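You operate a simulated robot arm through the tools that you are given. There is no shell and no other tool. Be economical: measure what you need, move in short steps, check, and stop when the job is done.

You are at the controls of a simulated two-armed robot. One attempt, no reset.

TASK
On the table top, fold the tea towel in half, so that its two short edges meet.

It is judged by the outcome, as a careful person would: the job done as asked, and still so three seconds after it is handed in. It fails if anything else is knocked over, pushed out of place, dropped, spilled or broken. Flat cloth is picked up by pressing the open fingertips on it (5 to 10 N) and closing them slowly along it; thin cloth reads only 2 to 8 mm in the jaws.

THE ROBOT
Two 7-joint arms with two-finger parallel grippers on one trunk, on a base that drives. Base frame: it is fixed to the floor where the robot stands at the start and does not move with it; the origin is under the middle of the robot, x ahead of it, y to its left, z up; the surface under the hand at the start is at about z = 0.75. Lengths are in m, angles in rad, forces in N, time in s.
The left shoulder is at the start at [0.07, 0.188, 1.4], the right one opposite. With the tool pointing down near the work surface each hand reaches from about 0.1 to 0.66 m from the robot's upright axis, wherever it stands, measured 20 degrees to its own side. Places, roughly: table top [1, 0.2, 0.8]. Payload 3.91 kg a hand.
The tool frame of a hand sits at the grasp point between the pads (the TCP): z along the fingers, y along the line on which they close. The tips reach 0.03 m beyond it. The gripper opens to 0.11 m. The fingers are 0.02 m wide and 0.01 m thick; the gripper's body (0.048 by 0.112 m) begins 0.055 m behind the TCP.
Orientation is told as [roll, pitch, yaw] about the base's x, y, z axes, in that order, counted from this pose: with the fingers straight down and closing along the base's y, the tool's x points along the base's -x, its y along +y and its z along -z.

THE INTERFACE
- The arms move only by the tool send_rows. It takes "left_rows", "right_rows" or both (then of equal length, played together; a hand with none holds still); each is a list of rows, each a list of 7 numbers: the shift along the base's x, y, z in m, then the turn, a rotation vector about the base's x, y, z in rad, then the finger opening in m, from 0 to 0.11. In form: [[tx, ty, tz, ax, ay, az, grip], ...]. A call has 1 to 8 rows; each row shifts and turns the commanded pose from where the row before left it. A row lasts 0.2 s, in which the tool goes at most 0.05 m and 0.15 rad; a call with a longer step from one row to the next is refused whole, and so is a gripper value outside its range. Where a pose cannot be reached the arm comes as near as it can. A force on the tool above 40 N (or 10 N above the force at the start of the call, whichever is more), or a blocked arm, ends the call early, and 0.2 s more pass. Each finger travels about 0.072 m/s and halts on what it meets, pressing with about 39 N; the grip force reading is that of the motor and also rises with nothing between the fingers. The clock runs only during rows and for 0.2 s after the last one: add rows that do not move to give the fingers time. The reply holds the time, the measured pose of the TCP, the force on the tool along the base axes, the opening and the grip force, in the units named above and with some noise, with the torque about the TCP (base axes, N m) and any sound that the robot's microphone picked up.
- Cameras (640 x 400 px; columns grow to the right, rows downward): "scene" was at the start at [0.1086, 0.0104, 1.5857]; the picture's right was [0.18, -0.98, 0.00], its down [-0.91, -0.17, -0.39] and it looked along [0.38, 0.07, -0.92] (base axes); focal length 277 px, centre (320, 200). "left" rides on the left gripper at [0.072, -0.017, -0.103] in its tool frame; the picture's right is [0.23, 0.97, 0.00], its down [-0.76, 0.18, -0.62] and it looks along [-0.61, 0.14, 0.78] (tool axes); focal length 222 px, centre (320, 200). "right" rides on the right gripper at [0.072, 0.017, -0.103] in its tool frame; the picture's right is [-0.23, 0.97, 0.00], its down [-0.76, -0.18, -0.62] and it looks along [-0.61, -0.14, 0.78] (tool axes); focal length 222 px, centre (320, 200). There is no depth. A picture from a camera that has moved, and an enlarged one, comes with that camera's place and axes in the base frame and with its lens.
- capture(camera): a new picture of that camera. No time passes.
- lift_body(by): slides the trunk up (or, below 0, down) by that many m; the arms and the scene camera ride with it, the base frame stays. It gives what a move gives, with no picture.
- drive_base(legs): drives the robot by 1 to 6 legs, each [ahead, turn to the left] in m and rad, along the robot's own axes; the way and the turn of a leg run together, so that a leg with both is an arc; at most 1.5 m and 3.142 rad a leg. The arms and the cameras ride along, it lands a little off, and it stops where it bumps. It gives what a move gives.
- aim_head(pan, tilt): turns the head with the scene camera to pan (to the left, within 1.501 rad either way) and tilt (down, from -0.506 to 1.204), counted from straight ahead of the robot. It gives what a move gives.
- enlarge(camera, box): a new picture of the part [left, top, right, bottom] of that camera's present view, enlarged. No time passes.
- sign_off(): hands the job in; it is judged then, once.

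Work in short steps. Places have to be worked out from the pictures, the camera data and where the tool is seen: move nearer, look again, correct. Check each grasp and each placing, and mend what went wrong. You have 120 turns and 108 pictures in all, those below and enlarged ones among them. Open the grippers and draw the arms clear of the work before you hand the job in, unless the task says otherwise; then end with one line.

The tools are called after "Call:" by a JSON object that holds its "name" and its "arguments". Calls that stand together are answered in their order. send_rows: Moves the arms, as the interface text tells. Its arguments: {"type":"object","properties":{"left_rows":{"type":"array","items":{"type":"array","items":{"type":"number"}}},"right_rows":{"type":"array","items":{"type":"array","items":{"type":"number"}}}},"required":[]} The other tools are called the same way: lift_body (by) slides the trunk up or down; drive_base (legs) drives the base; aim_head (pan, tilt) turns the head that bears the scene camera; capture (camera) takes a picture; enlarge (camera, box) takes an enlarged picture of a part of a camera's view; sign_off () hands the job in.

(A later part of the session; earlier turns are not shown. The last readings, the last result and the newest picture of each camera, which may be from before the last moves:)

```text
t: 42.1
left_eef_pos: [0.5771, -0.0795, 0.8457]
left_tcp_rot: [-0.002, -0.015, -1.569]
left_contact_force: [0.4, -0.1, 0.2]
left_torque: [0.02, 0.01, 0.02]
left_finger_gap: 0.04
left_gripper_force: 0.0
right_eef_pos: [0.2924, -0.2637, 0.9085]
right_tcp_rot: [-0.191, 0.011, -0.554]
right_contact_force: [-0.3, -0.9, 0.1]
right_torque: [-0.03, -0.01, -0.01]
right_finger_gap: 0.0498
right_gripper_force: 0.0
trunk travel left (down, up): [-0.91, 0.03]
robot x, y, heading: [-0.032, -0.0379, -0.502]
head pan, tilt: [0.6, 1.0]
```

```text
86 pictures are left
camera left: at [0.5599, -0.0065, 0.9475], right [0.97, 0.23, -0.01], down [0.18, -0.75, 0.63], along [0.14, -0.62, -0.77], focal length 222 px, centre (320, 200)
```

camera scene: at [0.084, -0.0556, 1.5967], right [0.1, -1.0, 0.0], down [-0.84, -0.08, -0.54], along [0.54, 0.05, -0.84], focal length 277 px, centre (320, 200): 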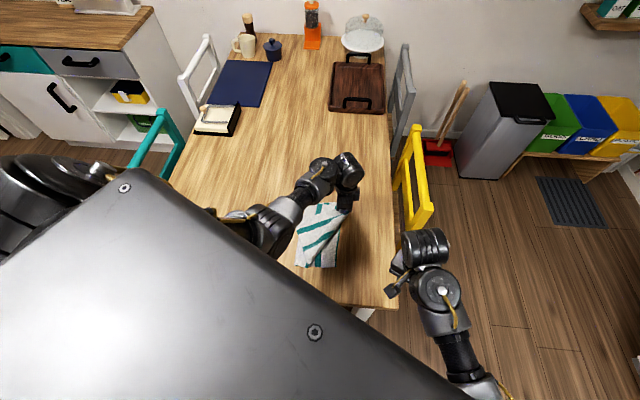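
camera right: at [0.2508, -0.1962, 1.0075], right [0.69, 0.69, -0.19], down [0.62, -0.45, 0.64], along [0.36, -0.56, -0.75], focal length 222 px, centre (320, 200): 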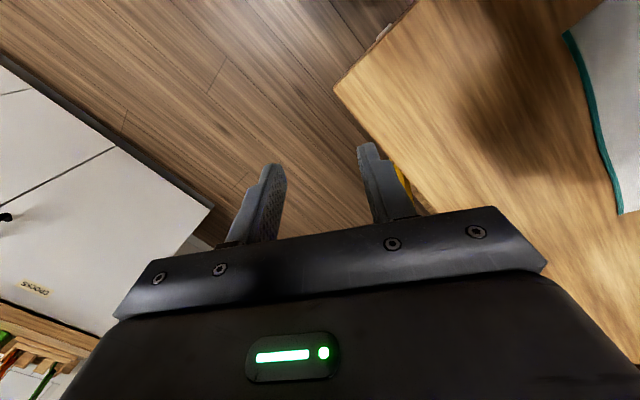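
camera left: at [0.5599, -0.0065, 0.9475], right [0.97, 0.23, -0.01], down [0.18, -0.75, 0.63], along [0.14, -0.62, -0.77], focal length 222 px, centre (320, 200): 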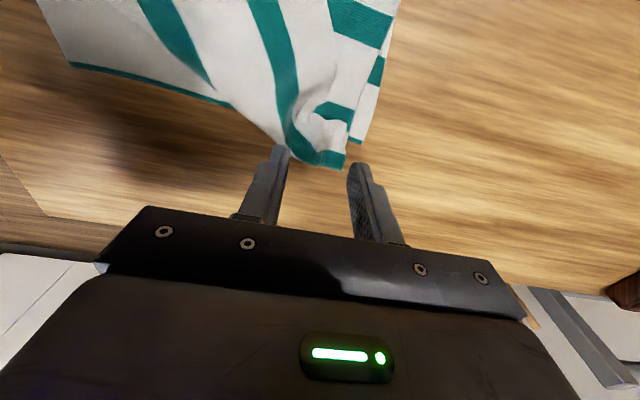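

The corner looks a bit curled. I enlarge the view to see.

Call:
{"name": "enlarge", "arguments": {"camera": "left", "box": [200, 40, 420, 180]}}

Call:
{"name": "enlarge", "arguments": {"camera": "scene", "box": [240, 170, 400, 290]}}

```text
2.86 times, centred on (310, 110) of left
camera zoom: at [0.5599, -0.0065, 0.9475], right [0.97, 0.23, -0.01], down [0.18, -0.75, 0.63], along [0.14, -0.62, -0.77], focal length 635 px, centre (349, 457)
```

zoom: 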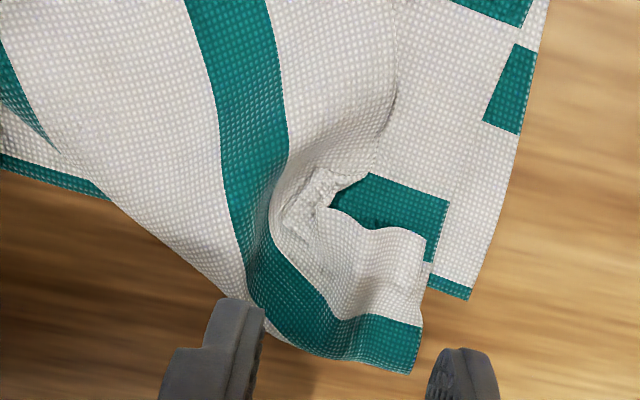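

```text
3.33 times, centred on (320, 230) of scene
camera zoom: at [0.0831, -0.0555, 1.5968], right [0.1, -1.0, 0.0], down [-0.84, -0.08, -0.54], along [0.54, 0.05, -0.84], focal length 923 px, centre (320, 100)
```

zoom: 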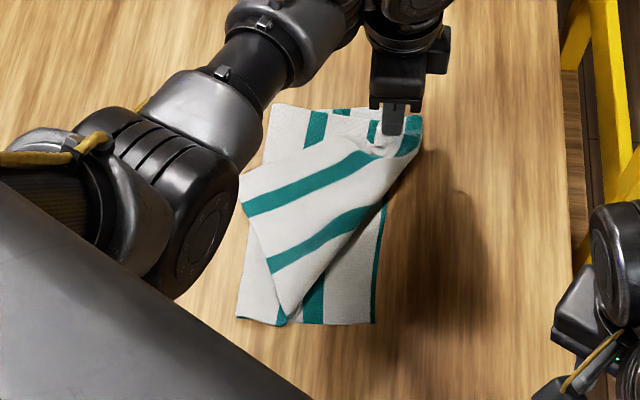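

The far edge strip has flopped back, and the near side has already been dragged partly over. I move the left hand up and out of the way to see the whole towel.

Call:
{"name": "send_rows", "arguments": {"left_rows": [[0, 0.01, 0.002, 0, 0, 0, 0.04], [0, 0.02, 0, 0, 0, 0, 0.04], [0, 0.03, 0, 0, 0, 0, 0.04], [0, 0.035, 0, 0, 0, 0, 0.04], [0, 0.035, 0, 0, 0, 0, 0.04], [0, 0.035, 0, 0, 0, 0, 0.04], [0, 0.035, 0, 0, 0, 0, 0.04], [0, 0.02, 0, 0, 0, 0, 0.04]]}}

Call:
{"name": "send_rows", "arguments": {"left_rows": [[0, 0.015, 0.01, 0, 0, 0, 0.04], [-0.01, 0.025, 0.01, 0, 0, 0, 0.04], [-0.02, 0.03, 0.01, 0, 0, 0, 0.04], [-0.025, 0.03, 0.01, 0, 0, 0, 0.04], [-0.025, 0.025, 0.01, 0, 0, 0, 0.04], [-0.025, 0.02, 0, 0, 0, 0, 0.04], [-0.02, 0.01, 0, 0, 0, 0, 0.04]]}}

Call:
{"name": "enlarge", "arguments": {"camera": "scene", "box": [230, 170, 390, 270]}}

Call:
{"name": "capture", "arguments": {"camera": "left"}}

```text
t: 43.9
left_eef_pos: [0.5774, 0.1405, 0.8483]
left_tcp_rot: [-0.003, -0.014, -1.569]
left_contact_force: [0.1, 0.0, -0.3]
left_torque: [0.01, 0.03, -0.01]
left_finger_gap: 0.04
left_gripper_force: 0.1
right_eef_pos: [0.2932, -0.2641, 0.9093]
right_tcp_rot: [-0.192, 0.012, -0.555]
right_contact_force: [0.0, 0.5, 0.5]
right_torque: [0.01, 0.01, 0.0]
right_finger_gap: 0.0502
right_gripper_force: 0.0
trunk travel left (down, up): [-0.91, 0.03]
robot x, y, heading: [-0.0307, -0.036, -0.5]
head pan, tilt: [0.6, 1.0]
```

```text
t: 45.5
left_eef_pos: [0.4505, 0.2978, 0.8985]
left_tcp_rot: [-0.001, -0.015, -1.567]
left_contact_force: [0.0, -0.5, -0.7]
left_torque: [-0.01, 0.03, 0.0]
left_finger_gap: 0.0401
left_gripper_force: 0.0
right_eef_pos: [0.2926, -0.2634, 0.9083]
right_tcp_rot: [-0.191, 0.013, -0.555]
right_contact_force: [-0.2, -0.5, -1.0]
right_torque: [-0.01, 0.02, -0.02]
right_finger_gap: 0.0499
right_gripper_force: 0.0
trunk travel left (down, up): [-0.91, 0.03]
robot x, y, heading: [-0.0291, -0.0358, -0.502]
head pan, tilt: [0.6, 1.0]
```

```text
4.00 times, centred on (310, 220) of scene
camera zoom: at [0.0829, -0.0551, 1.5968], right [0.1, -1.0, 0.0], down [-0.84, -0.08, -0.54], along [0.54, 0.05, -0.84], focal length 1108 px, centre (360, 120)
```

zoom: 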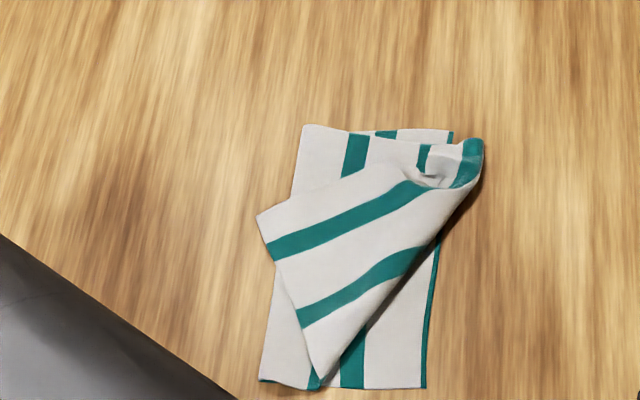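

```text
82 pictures are left
camera left: at [0.4344, 0.3698, 1.0001], right [0.97, 0.23, 0.0], down [0.18, -0.75, 0.63], along [0.14, -0.62, -0.77], focal length 222 px, centre (320, 200)
```

left: 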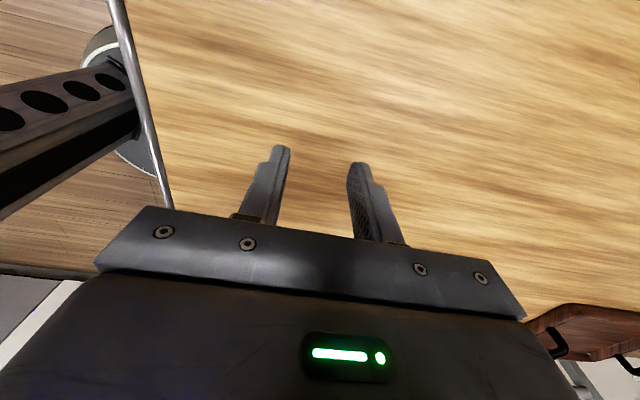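

Now it is clear. The near-left corner lies at about (0.518, 0.074) as a flap turned back to the left, with the diagonal crease on its right. That corner has to go over to the near-right corner at about (0.38, -0.083). I bring the hand above the flap corner for a closer look.

Call:
{"name": "send_rows", "arguments": {"left_rows": [[0.005, -0.012, -0.002, 0, 0, 0, 0.03], [0.01, -0.025, -0.005, 0, 0, 0, 0.03], [0.01, -0.035, -0.008, 0, 0, 0, 0.03], [0.01, -0.035, -0.008, 0, 0, 0, 0.03], [0.01, -0.035, -0.008, 0, 0, 0, 0.03], [0.01, -0.035, -0.008, 0, 0, 0, 0.03], [0.005, -0.03, -0.006, 0, 0, 0, 0.03], [0.003, -0.025, -0.003, 0, 0, 0, 0.03]]}}

Call:
{"name": "capture", "arguments": {"camera": "left"}}

```text
t: 47.3
left_eef_pos: [0.5149, 0.0605, 0.8487]
left_tcp_rot: [-0.001, -0.012, -1.568]
left_contact_force: [-0.9, -0.3, -0.2]
left_torque: [0.0, 0.01, -0.02]
left_finger_gap: 0.0299
left_gripper_force: 0.0
right_eef_pos: [0.2935, -0.2635, 0.9086]
right_tcp_rot: [-0.192, 0.012, -0.557]
right_contact_force: [-0.6, 0.1, 0.2]
right_torque: [-0.04, -0.01, -0.02]
right_finger_gap: 0.05
right_gripper_force: 0.0
trunk travel left (down, up): [-0.91, 0.03]
robot x, y, heading: [-0.0287, -0.037, -0.504]
head pan, tilt: [0.6, 1.0]
```

```text
81 pictures are left
camera left: at [0.4992, 0.1341, 0.9514], right [0.97, 0.23, -0.01], down [0.18, -0.75, 0.63], along [0.14, -0.62, -0.77], focal length 222 px, centre (320, 200)
```

left: 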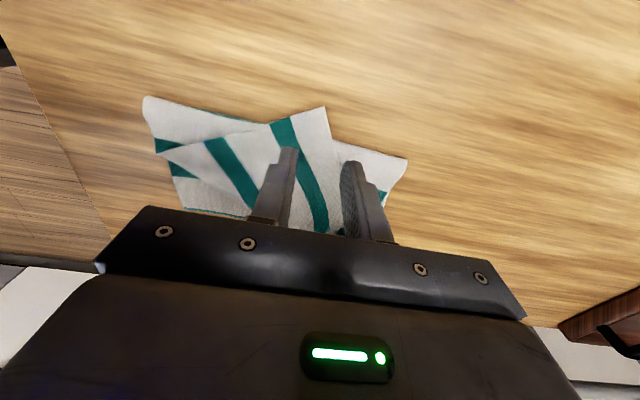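

The tip is at (0.517, 0.076) and sticks out about 2.4 cm past the layers below. I align the yaw to its bisector and go down to just above it.

Call:
{"name": "send_rows", "arguments": {"left_rows": [[-0.001, 0, -0.006, 0, 0, -0.06, 0.026], [-0.001, 0.001, -0.012, 0, 0, -0.09, 0.026], [-0.001, 0.001, -0.015, 0, 0, -0.1, 0.026], [0, 0, -0.014, 0, 0, -0.1, 0.026], [0, 0, -0.01, 0, 0, 0, 0.026], [0, 0, -0.005, 0, 0, 0, 0.026], [0, 0, 0, 0, 0, 0, 0.026]]}}

Call:
{"name": "capture", "arguments": {"camera": "left"}}

```text
t: 48.9
left_eef_pos: [0.5133, 0.0657, 0.7872]
left_tcp_rot: [-0.001, -0.014, -1.918]
left_contact_force: [-0.2, -0.1, -0.1]
left_torque: [-0.02, -0.01, 0.0]
left_finger_gap: 0.0258
left_gripper_force: 0.1
right_eef_pos: [0.2925, -0.2649, 0.9073]
right_tcp_rot: [-0.192, 0.012, -0.556]
right_contact_force: [0.0, 0.1, 0.2]
right_torque: [0.0, -0.01, -0.05]
right_finger_gap: 0.0501
right_gripper_force: 0.2
trunk travel left (down, up): [-0.91, 0.03]
robot x, y, heading: [-0.0288, -0.0343, -0.502]
head pan, tilt: [0.6, 1.0]
```

```text
80 pictures are left
camera left: at [0.5229, 0.1401, 0.8895], right [0.99, -0.12, -0.01], down [-0.09, -0.77, 0.63], along [-0.08, -0.63, -0.77], focal length 222 px, centre (320, 200)
```

left: 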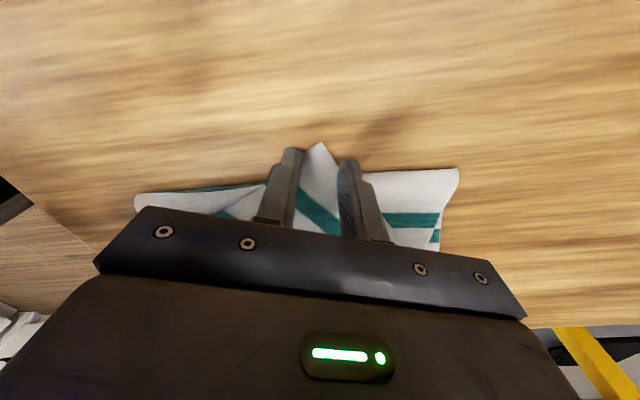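

The fingertips straddle the very tip, so I move about 6 mm inward and press.

Call:
{"name": "send_rows", "arguments": {"left_rows": [[-0.001, -0.004, 0, 0, 0, 0, 0.026], [-0.001, -0.003, -0.002, 0, 0, 0, 0.026], [0, 0, -0.002, 0, 0, 0, 0.026], [0, 0, -0.0015, 0, 0, 0, 0.026], [0, 0, 0, 0, 0, 0, 0.026]]}}

```text
t: 50.1
left_eef_pos: [0.5098, 0.0585, 0.7823]
left_tcp_rot: [0.0, -0.013, -1.917]
left_contact_force: [1.3, 0.4, 6.1]
left_torque: [-0.07, -0.1, -0.01]
left_finger_gap: 0.0262
left_gripper_force: 0.3
right_eef_pos: [0.292, -0.2642, 0.9087]
right_tcp_rot: [-0.192, 0.013, -0.555]
right_contact_force: [-0.5, -0.1, 0.2]
right_torque: [0.02, 0.03, -0.01]
right_finger_gap: 0.05
right_gripper_force: 0.1
trunk travel left (down, up): [-0.91, 0.03]
robot x, y, heading: [-0.0291, -0.0383, -0.508]
head pan, tilt: [0.6, 1.0]
```

The press reads 6 N. I close slowly and then lift a little.

Call:
{"name": "send_rows", "arguments": {"left_rows": [[0, 0, -0.0002, 0, 0, 0, 0.022], [0, 0, 0, 0, 0, 0, 0.018], [0, 0, 0, 0, 0, 0, 0.014], [0, 0, 0, 0, 0, 0, 0.01], [0, 0, 0, 0, 0, 0, 0.006], [0, 0, 0, 0, 0, 0, 0.002], [0, 0, 0, 0, 0, 0, 0], [0, 0, 0, 0, 0, 0, 0]]}}

Call:
{"name": "send_rows", "arguments": {"left_rows": [[0, 0, 0.004, 0, 0, 0, 0], [0, 0, 0.01, 0, 0, 0, 0], [0, 0, 0.012, 0, 0, 0, 0], [0, 0, 0.01, 0, 0, 0, 0], [0, 0, 0, 0, 0, 0, 0]]}}

Call:
{"name": "capture", "arguments": {"camera": "left"}}

Call:
{"name": "enlarge", "arguments": {"camera": "scene", "box": [230, 170, 390, 270]}}

```text
t: 51.9
left_eef_pos: [0.5085, 0.0573, 0.782]
left_tcp_rot: [-0.002, -0.014, -1.918]
left_contact_force: [2.0, 0.2, 7.2]
left_torque: [-0.1, -0.07, 0.01]
left_finger_gap: 0.002
left_gripper_force: 39.0
right_eef_pos: [0.2917, -0.2642, 0.9088]
right_tcp_rot: [-0.192, 0.012, -0.555]
right_contact_force: [1.3, -0.5, -0.9]
right_torque: [-0.04, -0.03, 0.0]
right_finger_gap: 0.0502
right_gripper_force: 0.0
trunk travel left (down, up): [-0.91, 0.03]
robot x, y, heading: [-0.0319, -0.0367, -0.501]
head pan, tilt: [0.6, 1.0]
```

```text
t: 53.1
left_eef_pos: [0.5094, 0.0593, 0.8166]
left_tcp_rot: [-0.001, -0.013, -1.919]
left_contact_force: [-0.3, -0.3, 0.8]
left_torque: [0.01, 0.0, -0.01]
left_finger_gap: 0.0021
left_gripper_force: 38.4
right_eef_pos: [0.2925, -0.2625, 0.908]
right_tcp_rot: [-0.192, 0.01, -0.554]
right_contact_force: [-0.2, -0.3, -0.2]
right_torque: [0.0, -0.01, -0.01]
right_finger_gap: 0.0498
right_gripper_force: 0.0
trunk travel left (down, up): [-0.91, 0.03]
robot x, y, heading: [-0.0307, -0.0358, -0.503]
head pan, tilt: [0.6, 1.0]
```

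```text
79 pictures are left
camera left: at [0.5198, 0.1336, 0.919], right [0.99, -0.12, -0.01], down [-0.09, -0.77, 0.63], along [-0.08, -0.63, -0.77], focal length 222 px, centre (320, 200)
```

left: 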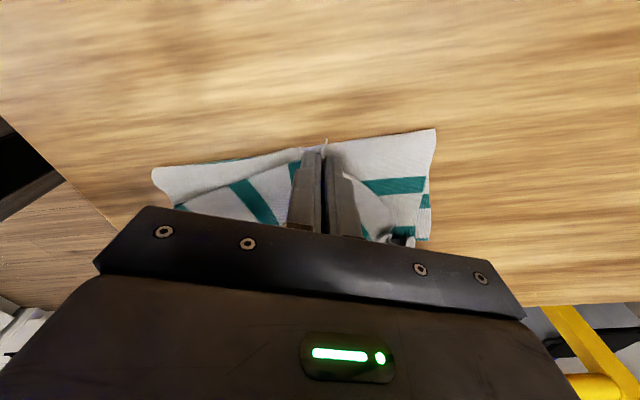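

```text
4.00 times, centred on (310, 220) of scene
camera zoom: at [0.0836, -0.055, 1.5967], right [0.1, -1.0, 0.0], down [-0.84, -0.08, -0.54], along [0.54, 0.05, -0.84], focal length 1108 px, centre (360, 120)
```

zoom: 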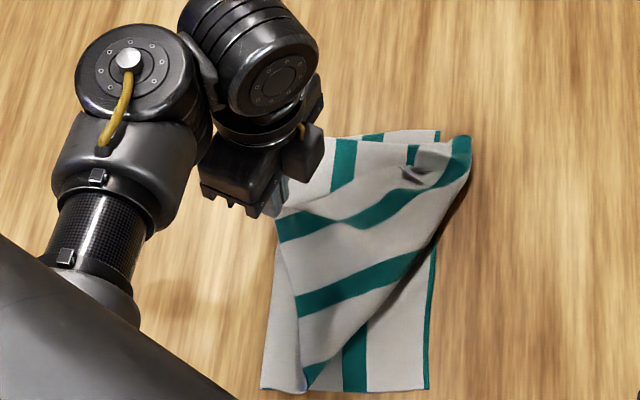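

Only the flap corner is held. I carry it over in an arc towards the near-right corner.

Call:
{"name": "send_rows", "arguments": {"left_rows": [[-0.004, -0.005, 0.01, 0, 0, 0, 0], [-0.008, -0.01, 0.014, 0, 0, 0, 0], [-0.012, -0.014, 0.016, 0, 0, 0, 0], [-0.014, -0.018, 0.014, 0, 0, 0, 0], [-0.016, -0.02, 0.008, 0, 0, 0, 0], [-0.016, -0.02, 0, 0, 0, 0, 0], [-0.014, -0.016, -0.004, 0, 0, 0, 0], [-0.01, -0.01, -0.006, 0, 0, 0, 0]]}}

Call:
{"name": "capture", "arguments": {"camera": "left"}}

Call:
{"name": "enlarge", "arguments": {"camera": "scene", "box": [230, 170, 390, 270]}}

```text
t: 54.9
left_eef_pos: [0.4155, -0.0528, 0.8694]
left_tcp_rot: [-0.002, -0.015, -1.92]
left_contact_force: [-0.5, 1.1, -0.8]
left_torque: [-0.03, -0.01, 0.0]
left_finger_gap: 0.0021
left_gripper_force: 39.8
right_eef_pos: [0.2929, -0.2642, 0.9084]
right_tcp_rot: [-0.191, 0.012, -0.555]
right_contact_force: [-0.5, 0.2, 0.0]
right_torque: [-0.01, -0.06, 0.0]
right_finger_gap: 0.0501
right_gripper_force: 0.2
trunk travel left (down, up): [-0.91, 0.03]
robot x, y, heading: [-0.0326, -0.0372, -0.502]
head pan, tilt: [0.6, 1.0]
```

```text
77 pictures are left
camera left: at [0.4254, 0.0204, 0.9711], right [0.99, -0.12, 0.0], down [-0.09, -0.77, 0.63], along [-0.08, -0.63, -0.77], focal length 222 px, centre (320, 200)
```

left: 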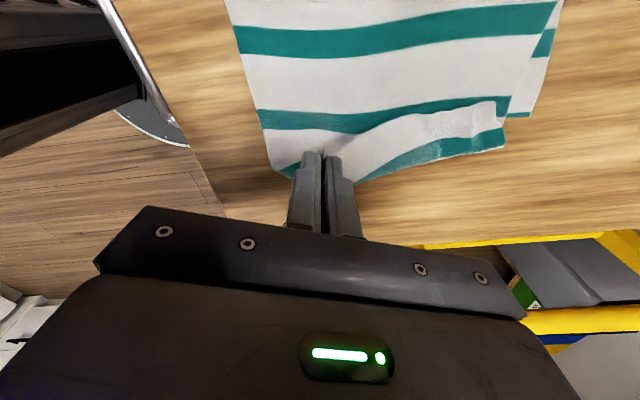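

```text
4.00 times, centred on (310, 220) of scene
camera zoom: at [0.0835, -0.0551, 1.5968], right [0.1, -1.0, 0.0], down [-0.84, -0.08, -0.54], along [0.54, 0.05, -0.84], focal length 1108 px, centre (360, 120)
```

zoom: 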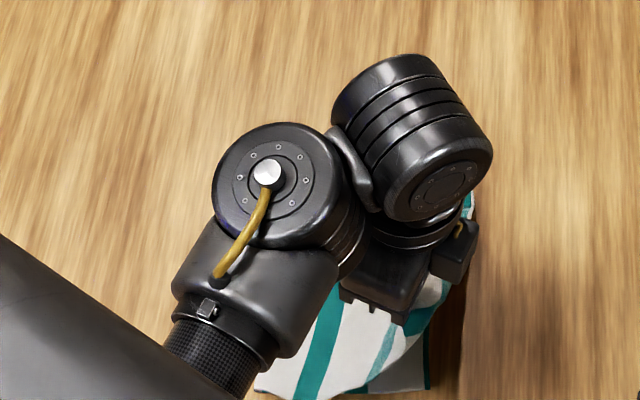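

The fold is now nicely square. I go to the near-right corner, tilting the hand 0.6 rad so that the tip will fall outward on release.

Call:
{"name": "send_rows", "arguments": {"left_rows": [[-0.003, -0.003, -0.004, 0.05, -0.018, 0, 0], [-0.004, -0.005, -0.008, 0.08, -0.029, 0, 0], [-0.005, -0.006, -0.01, 0.09, -0.033, 0, 0], [-0.005, -0.006, -0.01, 0.09, -0.033, 0, 0], [-0.005, -0.005, -0.01, 0.09, -0.033, 0, 0], [-0.004, -0.004, -0.01, 0.09, -0.033, 0, 0], [-0.004, -0.004, -0.008, 0.07, -0.025, 0, 0], [-0.002, -0.002, -0.006, 0, 0, 0, 0]]}}

Call:
{"name": "capture", "arguments": {"camera": "left"}}

Call:
{"name": "capture", "arguments": {"camera": "right"}}

```text
t: 56.0
left_eef_pos: [0.3991, -0.0751, 0.8356]
left_tcp_rot: [-0.003, 0.324, -1.938]
left_contact_force: [12.4, -2.3, -18.2]
left_torque: [-0.21, 1.5, -0.4]
left_finger_gap: 0.002
left_gripper_force: 39.2
right_eef_pos: [0.2921, -0.2645, 0.9095]
right_tcp_rot: [-0.191, 0.013, -0.554]
right_contact_force: [-0.3, 0.2, -0.5]
right_torque: [-0.01, 0.01, 0.03]
right_finger_gap: 0.0501
right_gripper_force: 0.2
trunk travel left (down, up): [-0.91, 0.03]
robot x, y, heading: [-0.0335, -0.0399, -0.504]
head pan, tilt: [0.6, 1.0]
stopped in row 5 (left hand): the force on the tool passed its limit at 100 N (the readings are from after the stop); the commanded pose is now the measured one
```

```text
75 pictures are left
camera left: at [0.3966, -0.0385, 0.9567], right [0.99, -0.15, 0.07], down [-0.16, -0.92, 0.35], along [0.01, -0.35, -0.94], focal length 222 px, centre (320, 200)
```

left: 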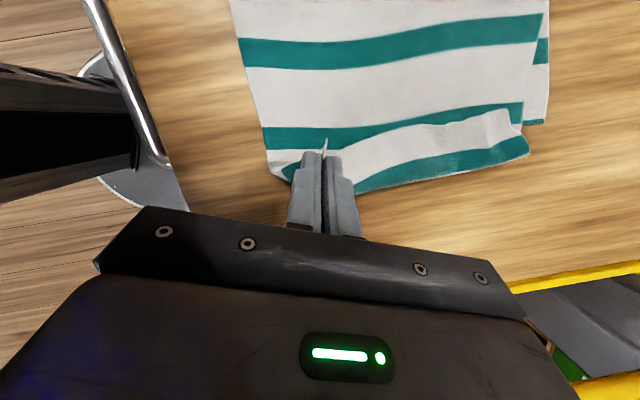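

```text
74 pictures are left
camera right: at [0.2512, -0.1968, 1.0074], right [0.69, 0.69, -0.19], down [0.62, -0.45, 0.64], along [0.36, -0.56, -0.75], focal length 222 px, centre (320, 200)
```

right: 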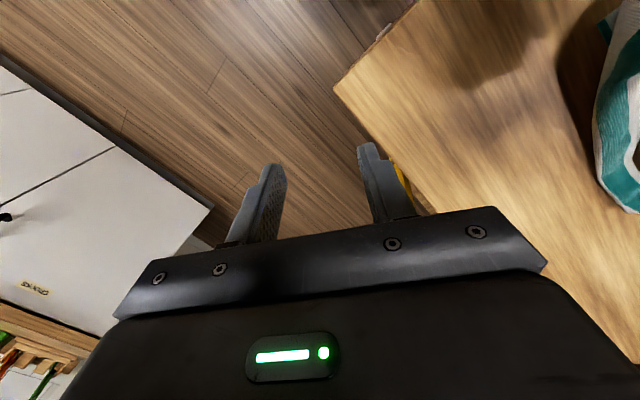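

The tilt stopped at 0.32 rad. The parked right arm sits in front of the robot and may be in the way, so I move it off to its own side and then check the force.

Call:
{"name": "send_rows", "arguments": {"right_rows": [[-0.004, -0.008, 0, 0, 0, 0, 0.05], [-0.009, -0.016, 0, 0, 0, 0, 0.05], [-0.012, -0.022, 0, 0, 0, 0, 0.05], [-0.013, -0.024, 0, 0, 0, 0, 0.05], [-0.013, -0.024, 0, 0, 0, 0, 0.05], [-0.012, -0.022, 0, 0, 0, 0, 0.05], [-0.009, -0.016, 0, 0, 0, 0, 0.05]]}}

```text
t: 57.4
left_eef_pos: [0.3984, -0.0757, 0.8351]
left_tcp_rot: [-0.002, 0.326, -1.939]
left_contact_force: [10.8, -2.0, -14.3]
left_torque: [-0.23, 1.59, -0.41]
left_finger_gap: 0.0021
left_gripper_force: 38.9
right_eef_pos: [0.2323, -0.3766, 0.9079]
right_tcp_rot: [-0.191, 0.012, -0.554]
right_contact_force: [0.0, -0.6, 0.6]
right_torque: [0.0, -0.01, 0.01]
right_finger_gap: 0.0501
right_gripper_force: 0.0
trunk travel left (down, up): [-0.91, 0.03]
robot x, y, heading: [-0.0312, -0.0387, -0.506]
head pan, tilt: [0.6, 1.0]
stopped in row 7 (left hand): the force on the tool passed its limit at 40 N (the readings are from after the stop); the commanded pose is now the measured one
```

The contact is within the left arm itself. I back the tilt off by about 0.15 rad while lowering.

Call:
{"name": "send_rows", "arguments": {"left_rows": [[0.001, 0, -0.003, -0.03, 0.011, 0, 0], [0.001, 0, -0.005, -0.04, 0.014, 0, 0], [0, 0, -0.006, -0.04, 0.014, 0, 0], [0, 0, -0.006, -0.03, 0.011, 0, 0], [0, 0, 0, 0, 0, 0, 0]]}}

```text
t: 58.6
left_eef_pos: [0.3991, -0.0763, 0.8155]
left_tcp_rot: [-0.002, 0.175, -1.938]
left_contact_force: [-0.2, 0.2, 0.2]
left_torque: [-0.02, -0.02, -0.01]
left_finger_gap: 0.0022
left_gripper_force: 38.8
right_eef_pos: [0.231, -0.3752, 0.908]
right_tcp_rot: [-0.193, 0.012, -0.555]
right_contact_force: [0.8, 0.9, 0.0]
right_torque: [0.01, 0.0, -0.03]
right_finger_gap: 0.05
right_gripper_force: 0.1
trunk travel left (down, up): [-0.91, 0.03]
robot x, y, heading: [-0.0314, -0.0362, -0.501]
head pan, tilt: [0.6, 1.0]
```

It is clear now. I settle to the target and look.

Call:
{"name": "send_rows", "arguments": {"left_rows": [[-0.002, -0.001, -0.004, 0, 0, 0, 0], [-0.003, -0.001, -0.006, 0, 0, 0, 0], [-0.003, 0, -0.007, 0, 0, 0, 0], [-0.003, 0, -0.006, 0, 0, 0, 0], [0, 0, -0.003, 0, 0, 0, 0], [0, 0, 0, 0, 0, 0, 0]]}}

Call:
{"name": "capture", "arguments": {"camera": "left"}}

Call:
{"name": "enlarge", "arguments": {"camera": "left", "box": [240, 80, 560, 220]}}

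```text
t: 60.0
left_eef_pos: [0.3905, -0.0783, 0.7906]
left_tcp_rot: [-0.002, 0.177, -1.938]
left_contact_force: [0.0, -0.4, 0.0]
left_torque: [0.0, -0.02, -0.01]
left_finger_gap: 0.0021
left_gripper_force: 39.2
right_eef_pos: [0.2325, -0.3767, 0.9087]
right_tcp_rot: [-0.192, 0.011, -0.555]
right_contact_force: [0.7, 0.0, 0.6]
right_torque: [0.0, 0.0, 0.01]
right_finger_gap: 0.0501
right_gripper_force: 0.0
trunk travel left (down, up): [-0.91, 0.03]
robot x, y, heading: [-0.0347, -0.0362, -0.503]
head pan, tilt: [0.6, 1.0]
```

```text
73 pictures are left
camera left: at [0.3926, -0.0234, 0.9047], right [0.99, -0.14, 0.04], down [-0.14, -0.87, 0.48], along [-0.03, -0.48, -0.88], focal length 222 px, centre (320, 200)
```

left: 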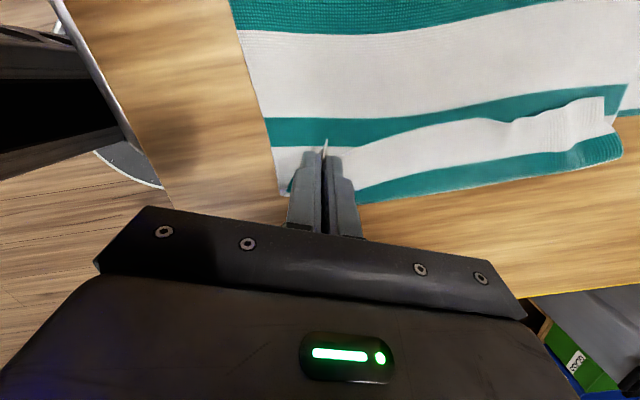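

```text
2.00 times, centred on (400, 150) of left
camera zoom: at [0.3926, -0.0234, 0.9047], right [0.99, -0.14, 0.04], down [-0.14, -0.87, 0.48], along [-0.03, -0.48, -0.88], focal length 444 px, centre (160, 300)
```

zoom: 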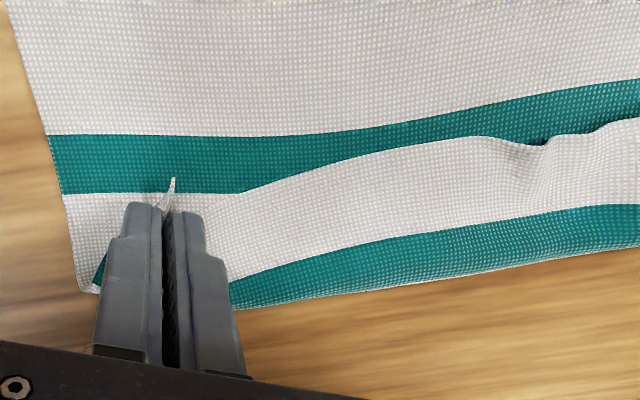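

The picture shows that the top layer is about 6 cm too long: the fold line got dragged to y≈0.06 instead of ≈0.09. That is why the edge strip folds back. While I still hold the near corner, I roll it back up and left to shift the crease left, then I'll lay it again.

Call:
{"name": "send_rows", "arguments": {"left_rows": [[0, 0.003, 0.012, -0.03, 0.01, 0, 0], [0, 0.008, 0.018, -0.04, 0.015, 0, 0], [0, 0.014, 0.022, -0.04, 0.015, 0, 0], [0, 0.02, 0.022, -0.04, 0.015, 0, 0], [0, 0.025, 0.018, -0.02, 0.008, 0, 0], [0, 0.028, 0.012, 0, 0, 0, 0], [0, 0.028, 0.004, 0, 0, 0, 0], [0, 0.025, 0, 0, 0, 0, 0]]}}

Call:
{"name": "send_rows", "arguments": {"left_rows": [[0, 0.02, -0.008, 0, 0, 0, 0], [0, 0.018, -0.014, 0, 0, 0, 0], [0, 0.014, -0.018, 0, 0, 0, 0], [0, 0.01, -0.018, 0, 0, 0, 0], [0, 0.005, -0.016, 0, 0, 0, 0], [0, 0, -0.01, 0, 0, 0, 0], [0, 0, 0, 0, 0, 0, 0]]}}

Call:
{"name": "capture", "arguments": {"camera": "left"}}

Call:
{"name": "enlarge", "arguments": {"camera": "scene", "box": [230, 170, 390, 270]}}

```text
t: 61.8
left_eef_pos: [0.3891, 0.0734, 0.8985]
left_tcp_rot: [0.001, -0.006, -1.938]
left_contact_force: [-0.1, -0.5, 0.3]
left_torque: [-0.03, -0.03, 0.01]
left_finger_gap: 0.0025
left_gripper_force: 38.9
right_eef_pos: [0.2308, -0.3754, 0.9083]
right_tcp_rot: [-0.192, 0.012, -0.555]
right_contact_force: [0.8, -0.6, 0.3]
right_torque: [-0.04, 0.03, 0.02]
right_finger_gap: 0.0499
right_gripper_force: 0.0
trunk travel left (down, up): [-0.91, 0.03]
robot x, y, heading: [-0.0281, -0.0394, -0.505]
head pan, tilt: [0.6, 1.0]
```

```text
t: 63.4
left_eef_pos: [0.3884, 0.1406, 0.8134]
left_tcp_rot: [0.003, -0.005, -1.937]
left_contact_force: [-0.3, -0.6, 0.0]
left_torque: [0.0, -0.03, 0.0]
left_finger_gap: 0.002
left_gripper_force: 39.4
right_eef_pos: [0.2306, -0.3763, 0.9082]
right_tcp_rot: [-0.191, 0.011, -0.556]
right_contact_force: [0.0, -0.4, 0.5]
right_torque: [0.0, -0.02, 0.02]
right_finger_gap: 0.0501
right_gripper_force: 0.0
trunk travel left (down, up): [-0.91, 0.03]
robot x, y, heading: [-0.0316, -0.0406, -0.504]
head pan, tilt: [0.6, 1.0]
```

```text
71 pictures are left
camera left: at [0.3992, 0.2133, 0.9164], right [0.99, -0.14, 0.0], down [-0.11, -0.77, 0.63], along [-0.09, -0.62, -0.78], focal length 222 px, centre (320, 200)
```

left: 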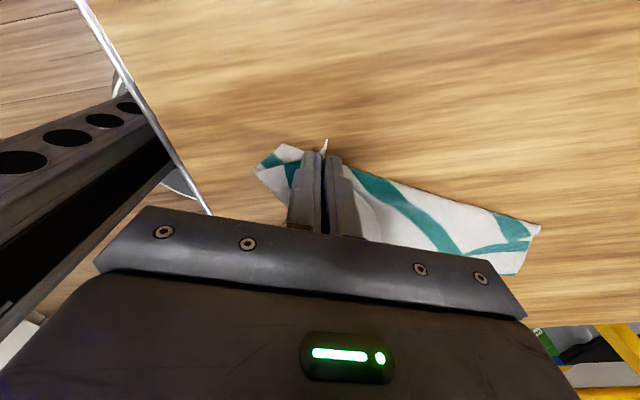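

```text
4.00 times, centred on (310, 220) of scene
camera zoom: at [0.0835, -0.0553, 1.5968], right [0.1, -1.0, 0.0], down [-0.84, -0.08, -0.54], along [0.54, 0.05, -0.84], focal length 1108 px, centre (360, 120)
```

zoom: 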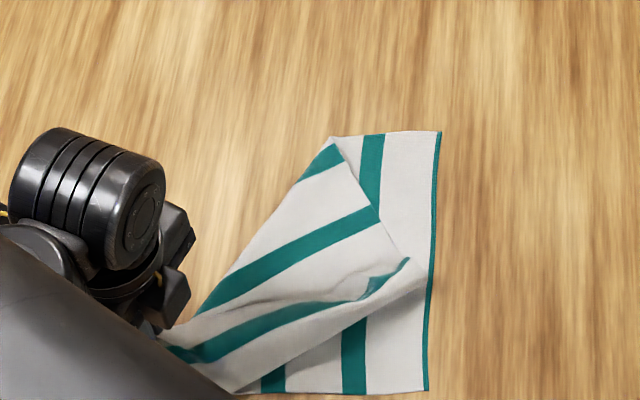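

The towel is partly unrolled now, and laying it flat for a clean restart is safest. I pull the near-left corner back to about (0.375, 0.255).

Call:
{"name": "send_rows", "arguments": {"left_rows": [[-0.001, 0.008, 0.004, 0, 0, 0, 0], [-0.002, 0.016, 0.004, 0, 0, 0, 0], [-0.002, 0.02, 0, 0, 0, 0, 0], [-0.002, 0.022, 0, 0, 0, 0, 0], [-0.002, 0.02, -0.005, 0, 0, 0, 0], [-0.002, 0.016, -0.008, 0, 0, 0, 0], [-0.002, 0.01, -0.01, 0, 0, 0, 0], [0, 0, -0.005, 0, 0, 0, 0]]}}

Call:
{"name": "enlarge", "arguments": {"camera": "scene", "box": [230, 170, 390, 270]}}

Call:
{"name": "capture", "arguments": {"camera": "left"}}

```text
t: 65.2
left_eef_pos: [0.3761, 0.2509, 0.7939]
left_tcp_rot: [0.002, -0.005, -1.935]
left_contact_force: [0.7, -0.1, 0.4]
left_torque: [-0.02, -0.05, -0.01]
left_finger_gap: 0.0019
left_gripper_force: 38.8
right_eef_pos: [0.2323, -0.3755, 0.9074]
right_tcp_rot: [-0.192, 0.013, -0.554]
right_contact_force: [-0.8, -0.2, 1.1]
right_torque: [-0.02, 0.02, 0.01]
right_finger_gap: 0.0499
right_gripper_force: 0.0
trunk travel left (down, up): [-0.91, 0.03]
robot x, y, heading: [-0.0302, -0.0354, -0.502]
head pan, tilt: [0.6, 1.0]
```

```text
4.00 times, centred on (310, 220) of scene
camera zoom: at [0.0836, -0.0553, 1.5968], right [0.1, -1.0, 0.0], down [-0.84, -0.08, -0.54], along [0.54, 0.05, -0.84], focal length 1108 px, centre (360, 120)
```

zoom: 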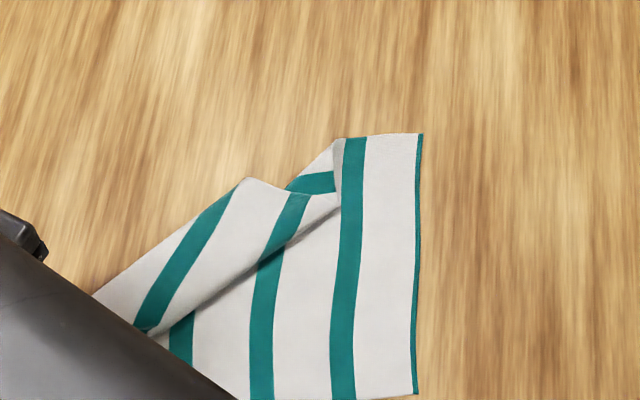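

```text
68 pictures are left
camera left: at [0.3876, 0.3245, 0.8961], right [0.99, -0.14, 0.0], down [-0.11, -0.77, 0.63], along [-0.09, -0.62, -0.78], focal length 222 px, centre (320, 200)
```

left: 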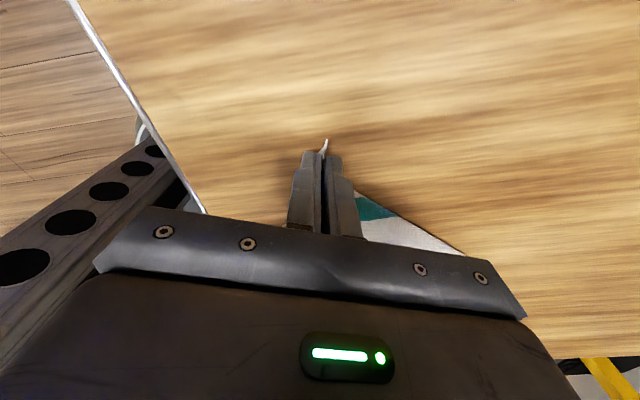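

The far-left corner has been pulled over to about (0.554, 0.09), and carrying it to (0.61, 0.26) will flatten the towel. I let go of the near corner here and rise.

Call:
{"name": "send_rows", "arguments": {"left_rows": [[0, 0, -0.005, 0, 0, 0, 0], [0, 0, -0.003, 0, 0, 0, 0], [0, 0, 0, 0, 0, 0, 0.01], [0, 0, 0, 0, 0, 0, 0.03], [0, 0, 0.006, 0, 0, 0, 0.03], [0, 0, 0.015, 0, 0, 0.05, 0.03], [0.005, -0.005, 0.02, 0, 0, 0.1, 0.03], [0.01, -0.01, 0.02, 0, 0, 0.14, 0.03]]}}

Call:
{"name": "send_rows", "arguments": {"left_rows": [[0.02, -0.015, 0.01, 0, 0, 0.14, 0.03], [0.025, -0.02, 0, 0, 0, 0.14, 0.03], [0.025, -0.025, 0, 0, 0, 0.14, 0.03], [0.025, -0.03, 0, 0, 0, 0.14, 0.03], [0.02, -0.03, 0, 0, 0, 0.14, 0.03], [0.015, -0.025, 0, 0, 0, 0.14, 0.03], [0.008, -0.015, 0, 0, 0, 0.05, 0.03]]}}

Call:
{"name": "capture", "arguments": {"camera": "left"}}

```text
t: 67.0
left_eef_pos: [0.3905, 0.2488, 0.8495]
left_tcp_rot: [0.002, 0.016, -1.647]
left_contact_force: [-0.3, 1.1, 0.0]
left_torque: [0.01, 0.0, -0.01]
left_finger_gap: 0.0301
left_gripper_force: 0.1
right_eef_pos: [0.2319, -0.3756, 0.9076]
right_tcp_rot: [-0.191, 0.011, -0.556]
right_contact_force: [0.1, 0.1, 0.2]
right_torque: [-0.04, 0.0, 0.0]
right_finger_gap: 0.0499
right_gripper_force: 0.1
trunk travel left (down, up): [-0.91, 0.03]
robot x, y, heading: [-0.0342, -0.0374, -0.503]
head pan, tilt: [0.6, 1.0]
```

```text
t: 68.6
left_eef_pos: [0.5299, 0.0761, 0.8572]
left_tcp_rot: [-0.002, -0.001, -0.754]
left_contact_force: [-0.6, -0.7, -0.9]
left_torque: [-0.01, -0.03, 0.0]
left_finger_gap: 0.0298
left_gripper_force: 0.1
right_eef_pos: [0.231, -0.3763, 0.9084]
right_tcp_rot: [-0.191, 0.013, -0.555]
right_contact_force: [-0.1, 0.9, -0.8]
right_torque: [-0.02, 0.0, 0.0]
right_finger_gap: 0.0501
right_gripper_force: 0.2
trunk travel left (down, up): [-0.91, 0.03]
robot x, y, heading: [-0.0328, -0.0371, -0.5]
head pan, tilt: [0.6, 1.0]
```

```text
67 pictures are left
camera left: at [0.4651, 0.1133, 0.9602], right [0.5, 0.87, 0.0], down [0.67, -0.39, 0.63], along [0.54, -0.31, -0.78], focal length 222 px, centre (320, 200)
```

left: 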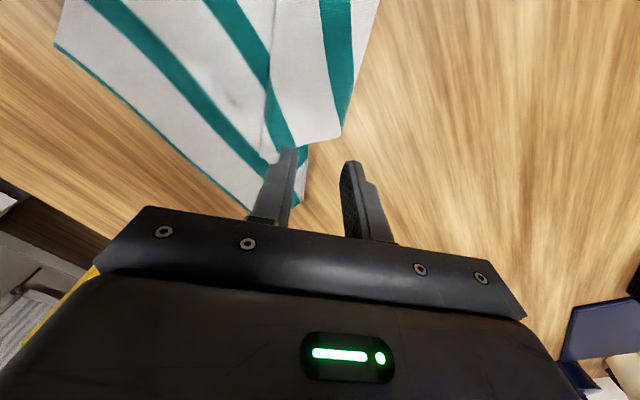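

The corner reads (0.550, 0.089). I shift 8 mm inward and descend.

Call:
{"name": "send_rows", "arguments": {"left_rows": [[-0.003, 0, -0.005, 0, 0, 0, 0.03], [-0.003, 0, -0.012, 0, 0, 0, 0.03], [-0.002, 0, -0.016, 0, 0, 0, 0.03], [0, 0, -0.016, 0, 0, 0, 0.03], [0, 0, -0.012, 0, 0, 0, 0.03], [0, 0, -0.008, 0, 0, 0, 0.03], [0, 0, -0.004, 0, 0, 0, 0.03], [0, 0, 0, 0, 0, 0, 0.03]]}}

Call:
{"name": "capture", "arguments": {"camera": "left"}}

```text
t: 70.4
left_eef_pos: [0.52, 0.0767, 0.7835]
left_tcp_rot: [0.002, -0.007, -0.758]
left_contact_force: [0.0, -0.9, -0.4]
left_torque: [0.0, -0.01, 0.03]
left_finger_gap: 0.0302
left_gripper_force: 0.0
right_eef_pos: [0.2317, -0.3762, 0.9077]
right_tcp_rot: [-0.193, 0.012, -0.555]
right_contact_force: [0.4, -0.1, 0.3]
right_torque: [0.01, 0.02, -0.01]
right_finger_gap: 0.0501
right_gripper_force: 0.0
trunk travel left (down, up): [-0.91, 0.03]
robot x, y, heading: [-0.0335, -0.0408, -0.5]
head pan, tilt: [0.6, 1.0]
```

```text
66 pictures are left
camera left: at [0.4563, 0.1132, 0.8868], right [0.5, 0.86, 0.0], down [0.67, -0.39, 0.63], along [0.54, -0.32, -0.78], focal length 222 px, centre (320, 200)
```

left: 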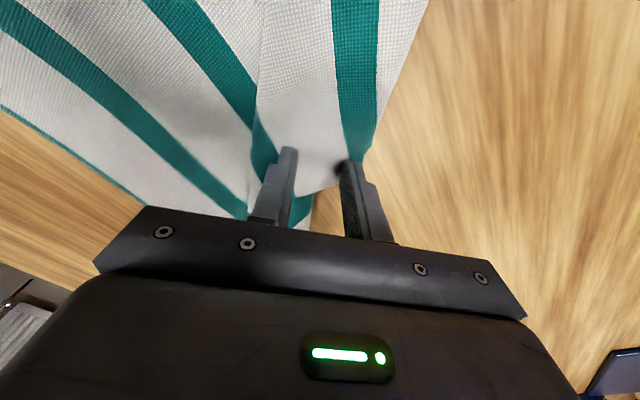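

The fingers straddle the flap near the corner. I press lightly and close.

Call:
{"name": "send_rows", "arguments": {"left_rows": [[0, 0, -0.0015, 0, 0, 0, 0.03], [0, 0, -0.001, 0, 0, 0, 0.03], [0, 0, 0, 0, 0, 0, 0.03]]}}

```text
t: 71.2
left_eef_pos: [0.5203, 0.0762, 0.7821]
left_tcp_rot: [0.002, -0.005, -0.755]
left_contact_force: [-1.5, 0.4, 10.3]
left_torque: [0.0, 0.15, -0.02]
left_finger_gap: 0.03
left_gripper_force: 0.1
right_eef_pos: [0.2316, -0.3762, 0.9077]
right_tcp_rot: [-0.192, 0.013, -0.555]
right_contact_force: [0.1, -0.2, 0.1]
right_torque: [0.01, 0.0, -0.01]
right_finger_gap: 0.0501
right_gripper_force: 0.1
trunk travel left (down, up): [-0.91, 0.03]
robot x, y, heading: [-0.0332, -0.0377, -0.504]
head pan, tilt: [0.6, 1.0]
```

Call:
{"name": "send_rows", "arguments": {"left_rows": [[0, 0, 0.0003, 0, 0, 0, 0.025], [0, 0, 0, 0, 0, 0, 0.02], [0, 0, 0, 0, 0, 0, 0.015], [0, 0, 0, 0, 0, 0, 0.01], [0, 0, 0, 0, 0, 0, 0.005], [0, 0, 0, 0, 0, 0, 0], [0, 0, 0, 0, 0, 0, 0]]}}

Call:
{"name": "send_rows", "arguments": {"left_rows": [[0, 0, 0.005, 0, 0, 0, 0], [0, 0, 0.012, 0, 0, 0, 0], [0, 0.003, 0.015, 0, 0, 0, 0], [0.003, 0.006, 0.012, 0, 0, 0, 0], [0.005, 0.008, 0.005, 0, 0, 0, 0], [0, 0, 0, 0, 0, 0, 0]]}}

Call:
{"name": "capture", "arguments": {"camera": "left"}}

Call:
{"name": "enlarge", "arguments": {"camera": "scene", "box": [200, 160, 360, 260]}}

```text
t: 72.8
left_eef_pos: [0.5203, 0.0779, 0.7822]
left_tcp_rot: [0.001, -0.005, -0.757]
left_contact_force: [-0.8, -1.2, 12.7]
left_torque: [-0.01, 0.07, -0.01]
left_finger_gap: 0.0028
left_gripper_force: 38.7
right_eef_pos: [0.2308, -0.3773, 0.9078]
right_tcp_rot: [-0.189, 0.012, -0.553]
right_contact_force: [-0.2, -0.4, -0.6]
right_torque: [0.0, 0.02, -0.02]
right_finger_gap: 0.0502
right_gripper_force: 0.1
trunk travel left (down, up): [-0.91, 0.03]
robot x, y, heading: [-0.0327, -0.0373, -0.499]
head pan, tilt: [0.6, 1.0]
```

```text
t: 74.2
left_eef_pos: [0.5308, 0.0957, 0.8306]
left_tcp_rot: [0.001, -0.005, -0.757]
left_contact_force: [0.3, -0.6, -0.8]
left_torque: [-0.02, 0.02, 0.0]
left_finger_gap: 0.0026
left_gripper_force: 39.0
right_eef_pos: [0.2307, -0.3768, 0.9091]
right_tcp_rot: [-0.194, 0.011, -0.554]
right_contact_force: [-0.3, -0.2, 0.1]
right_torque: [0.0, -0.01, -0.02]
right_finger_gap: 0.0501
right_gripper_force: 0.1
trunk travel left (down, up): [-0.91, 0.03]
robot x, y, heading: [-0.0319, -0.0383, -0.505]
head pan, tilt: [0.6, 1.0]
```

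```text
65 pictures are left
camera left: at [0.4659, 0.1311, 0.9341], right [0.5, 0.86, 0.0], down [0.67, -0.39, 0.63], along [0.54, -0.32, -0.78], focal length 222 px, centre (320, 200)
```

left: 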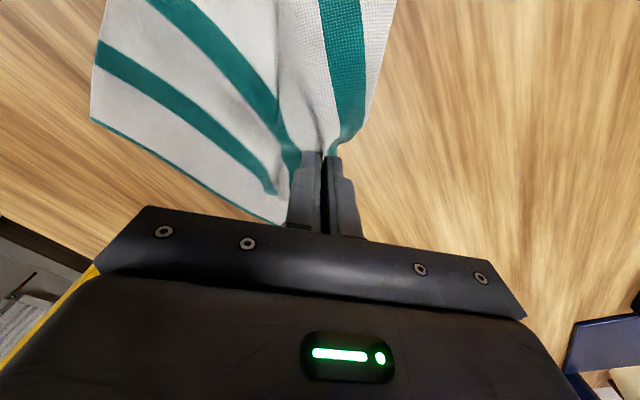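

```text
4.00 times, centred on (280, 210) of scene
camera zoom: at [0.0836, -0.0552, 1.5967], right [0.1, -1.0, 0.0], down [-0.84, -0.08, -0.54], along [0.54, 0.05, -0.84], focal length 1108 px, centre (480, 160)
```

zoom: 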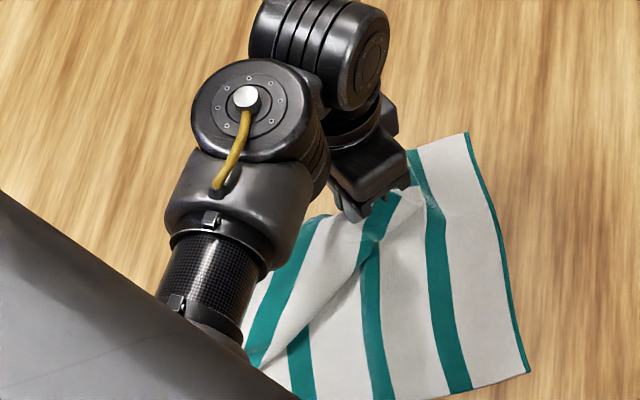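

The corner is held, possibly with some of the layer below. I carry it out toward (0.595, 0.24).

Call:
{"name": "send_rows", "arguments": {"left_rows": [[0.003, 0.008, 0.005, 0, 0, 0, 0], [0.006, 0.016, 0.008, 0, 0, 0, 0], [0.008, 0.02, 0.005, 0, 0, 0, 0], [0.01, 0.022, 0, 0, 0, 0, 0], [0.01, 0.022, 0, 0, 0, 0, 0], [0.01, 0.022, 0, 0, 0, 0, 0], [0.01, 0.02, -0.005, 0, 0, 0, 0], [0.005, 0.012, -0.008, 0, 0, 0, 0]]}}

Call:
{"name": "capture", "arguments": {"camera": "left"}}

Call:
{"name": "capture", "arguments": {"camera": "scene"}}

```text
t: 76.0
left_eef_pos: [0.5921, 0.2358, 0.8375]
left_tcp_rot: [0.0, -0.006, -0.757]
left_contact_force: [0.2, -0.3, -0.4]
left_torque: [0.0, -0.02, 0.05]
left_finger_gap: 0.0027
left_gripper_force: 39.0
right_eef_pos: [0.2326, -0.3764, 0.9074]
right_tcp_rot: [-0.191, 0.013, -0.556]
right_contact_force: [-0.1, -0.3, 0.5]
right_torque: [-0.04, 0.02, 0.0]
right_finger_gap: 0.05
right_gripper_force: 0.0
trunk travel left (down, up): [-0.91, 0.03]
robot x, y, heading: [-0.0322, -0.0407, -0.506]
head pan, tilt: [0.6, 1.0]
```

```text
63 pictures are left
camera left: at [0.5277, 0.2726, 0.9401], right [0.5, 0.86, 0.0], down [0.67, -0.39, 0.63], along [0.54, -0.32, -0.78], focal length 222 px, centre (320, 200)
```

left: 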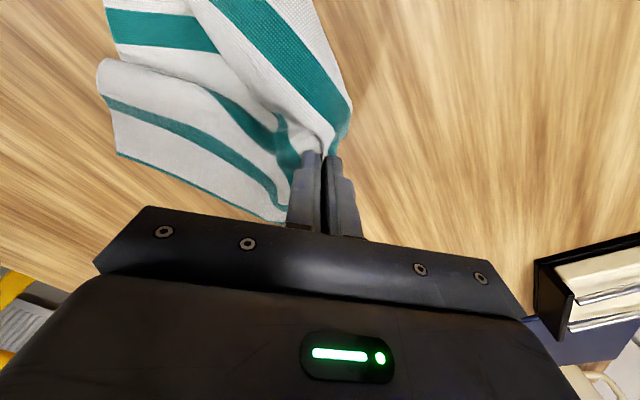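

```text
62 pictures are left
camera scene: at [0.084, -0.0547, 1.5967], right [0.1, -1.0, 0.0], down [-0.84, -0.08, -0.54], along [0.54, 0.05, -0.84], focal length 277 px, centre (320, 200)
```

scene: 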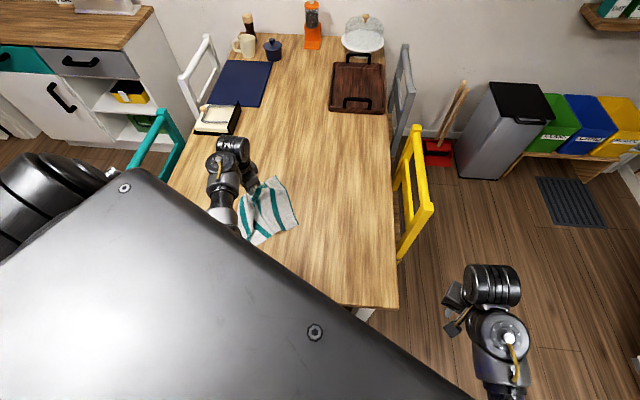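

Two layers came along and the towel slid left. New plan: turn the robot back to face the table and use both hands on the two corners of one short edge. I'll hang the towel, lay it flat lengthwise along x, then fold it with both hands. I release here and look.

Call:
{"name": "send_rows", "arguments": {"left_rows": [[0, 0, -0.01, 0, 0, 0, 0], [0, 0, -0.02, 0, 0, 0, 0], [0, 0, -0.012, 0, 0, 0, 0], [0, 0, -0.004, 0, 0, 0, 0], [0, 0, 0, 0, 0, 0, 0.015], [0, 0, 0, 0, 0, 0, 0.035], [0, 0, 0.01, 0, 0, 0, 0.035], [0, 0, 0.025, 0, 0, 0, 0.035]]}}

Call:
{"name": "send_rows", "arguments": {"left_rows": [[0, 0.005, 0.02, 0, 0, 0, 0.035], [0, 0.01, 0.02, 0, 0, 0, 0.035], [-0.01, 0.02, 0.02, 0, 0, 0, 0.035], [-0.02, 0.025, 0.02, 0, 0, 0, 0.035], [-0.02, 0.02, 0, 0, 0, 0, 0.035], [-0.01, 0.01, 0, 0, 0, 0, 0.035]]}}

Call:
{"name": "drive_base", "arguments": {"legs": [[-0.1, 0], [0, 0.5]]}}

Call:
{"name": "aim_head", "arguments": {"pan": 0.2, "tilt": 0.95}}

Call:
{"name": "capture", "arguments": {"camera": "scene"}}

```text
t: 77.8
left_eef_pos: [0.5914, 0.236, 0.8255]
left_tcp_rot: [0.0, -0.002, -0.757]
left_contact_force: [0.3, -0.8, 0.7]
left_torque: [0.03, -0.02, -0.01]
left_finger_gap: 0.0349
left_gripper_force: 0.1
right_eef_pos: [0.2311, -0.3758, 0.9073]
right_tcp_rot: [-0.19, 0.011, -0.555]
right_contact_force: [-0.5, -0.2, 0.3]
right_torque: [0.01, 0.0, -0.03]
right_finger_gap: 0.0502
right_gripper_force: 0.0
trunk travel left (down, up): [-0.91, 0.03]
robot x, y, heading: [-0.0312, -0.0404, -0.501]
head pan, tilt: [0.6, 1.0]
```

```text
t: 79.2
left_eef_pos: [0.5304, 0.3277, 0.9063]
left_tcp_rot: [0.001, -0.005, -0.757]
left_contact_force: [-0.7, 0.0, -0.7]
left_torque: [-0.04, -0.02, -0.02]
left_finger_gap: 0.0349
left_gripper_force: 0.1
right_eef_pos: [0.2317, -0.3761, 0.9087]
right_tcp_rot: [-0.192, 0.01, -0.557]
right_contact_force: [1.4, 0.8, 0.3]
right_torque: [0.01, 0.0, 0.03]
right_finger_gap: 0.0499
right_gripper_force: 0.0
trunk travel left (down, up): [-0.91, 0.03]
robot x, y, heading: [-0.035, -0.0383, -0.5]
head pan, tilt: [0.6, 1.0]
```

```text
t: 81.8
left_eef_pos: [0.2033, 0.597, 0.9051]
left_tcp_rot: [-0.001, -0.005, -0.268]
left_contact_force: [-0.4, 0.1, -0.7]
left_torque: [-0.03, 0.01, -0.01]
left_finger_gap: 0.0353
left_gripper_force: 0.0
right_eef_pos: [0.2693, -0.1634, 0.9075]
right_tcp_rot: [-0.192, 0.014, -0.067]
right_contact_force: [-0.5, 0.2, 0.4]
right_torque: [-0.02, -0.02, 0.03]
right_finger_gap: 0.0502
right_gripper_force: 0.2
trunk travel left (down, up): [-0.91, 0.03]
robot x, y, heading: [-0.1227, 0.0088, -0.017]
head pan, tilt: [0.6, 1.0]
```

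```text
t: 82.7
left_eef_pos: [0.2042, 0.5973, 0.905]
left_tcp_rot: [0.0, -0.007, -0.27]
left_contact_force: [-0.5, 0.8, 0.4]
left_torque: [-0.03, 0.02, 0.02]
left_finger_gap: 0.0349
left_gripper_force: 0.1
right_eef_pos: [0.2694, -0.1629, 0.9091]
right_tcp_rot: [-0.193, 0.012, -0.067]
right_contact_force: [0.4, -0.8, 0.1]
right_torque: [0.0, -0.01, -0.04]
right_finger_gap: 0.0501
right_gripper_force: 0.0
trunk travel left (down, up): [-0.91, 0.03]
robot x, y, heading: [-0.1206, 0.0124, -0.017]
head pan, tilt: [0.201, 0.949]
```

```text
61 pictures are left
camera scene: at [0.002, 0.0246, 1.6003], right [0.19, -0.98, 0.0], down [-0.8, -0.15, -0.58], along [0.57, 0.11, -0.81], focal length 277 px, centre (320, 200)
```

scene: 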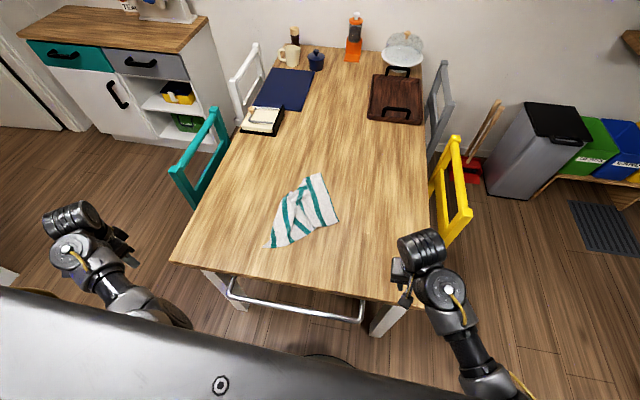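

Nothing was disturbed. I zoom in on the towel.

Call:
{"name": "enlarge", "arguments": {"camera": "scene", "box": [252, 162, 352, 256]}}

```text
4.26 times, centred on (302, 209) of scene
camera zoom: at [0.002, 0.0246, 1.6003], right [0.19, -0.98, 0.0], down [-0.8, -0.15, -0.58], along [0.57, 0.11, -0.81], focal length 1178 px, centre (397, 162)
```

zoom: 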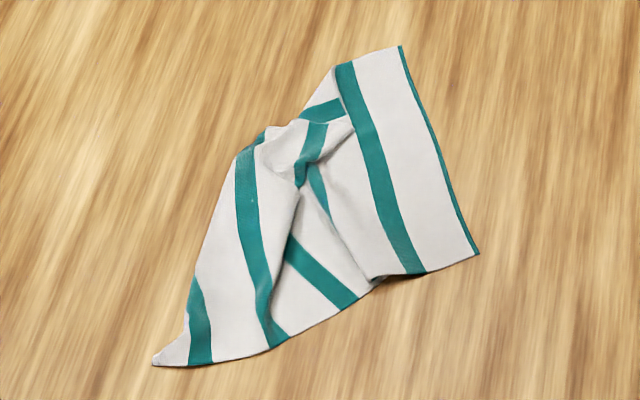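

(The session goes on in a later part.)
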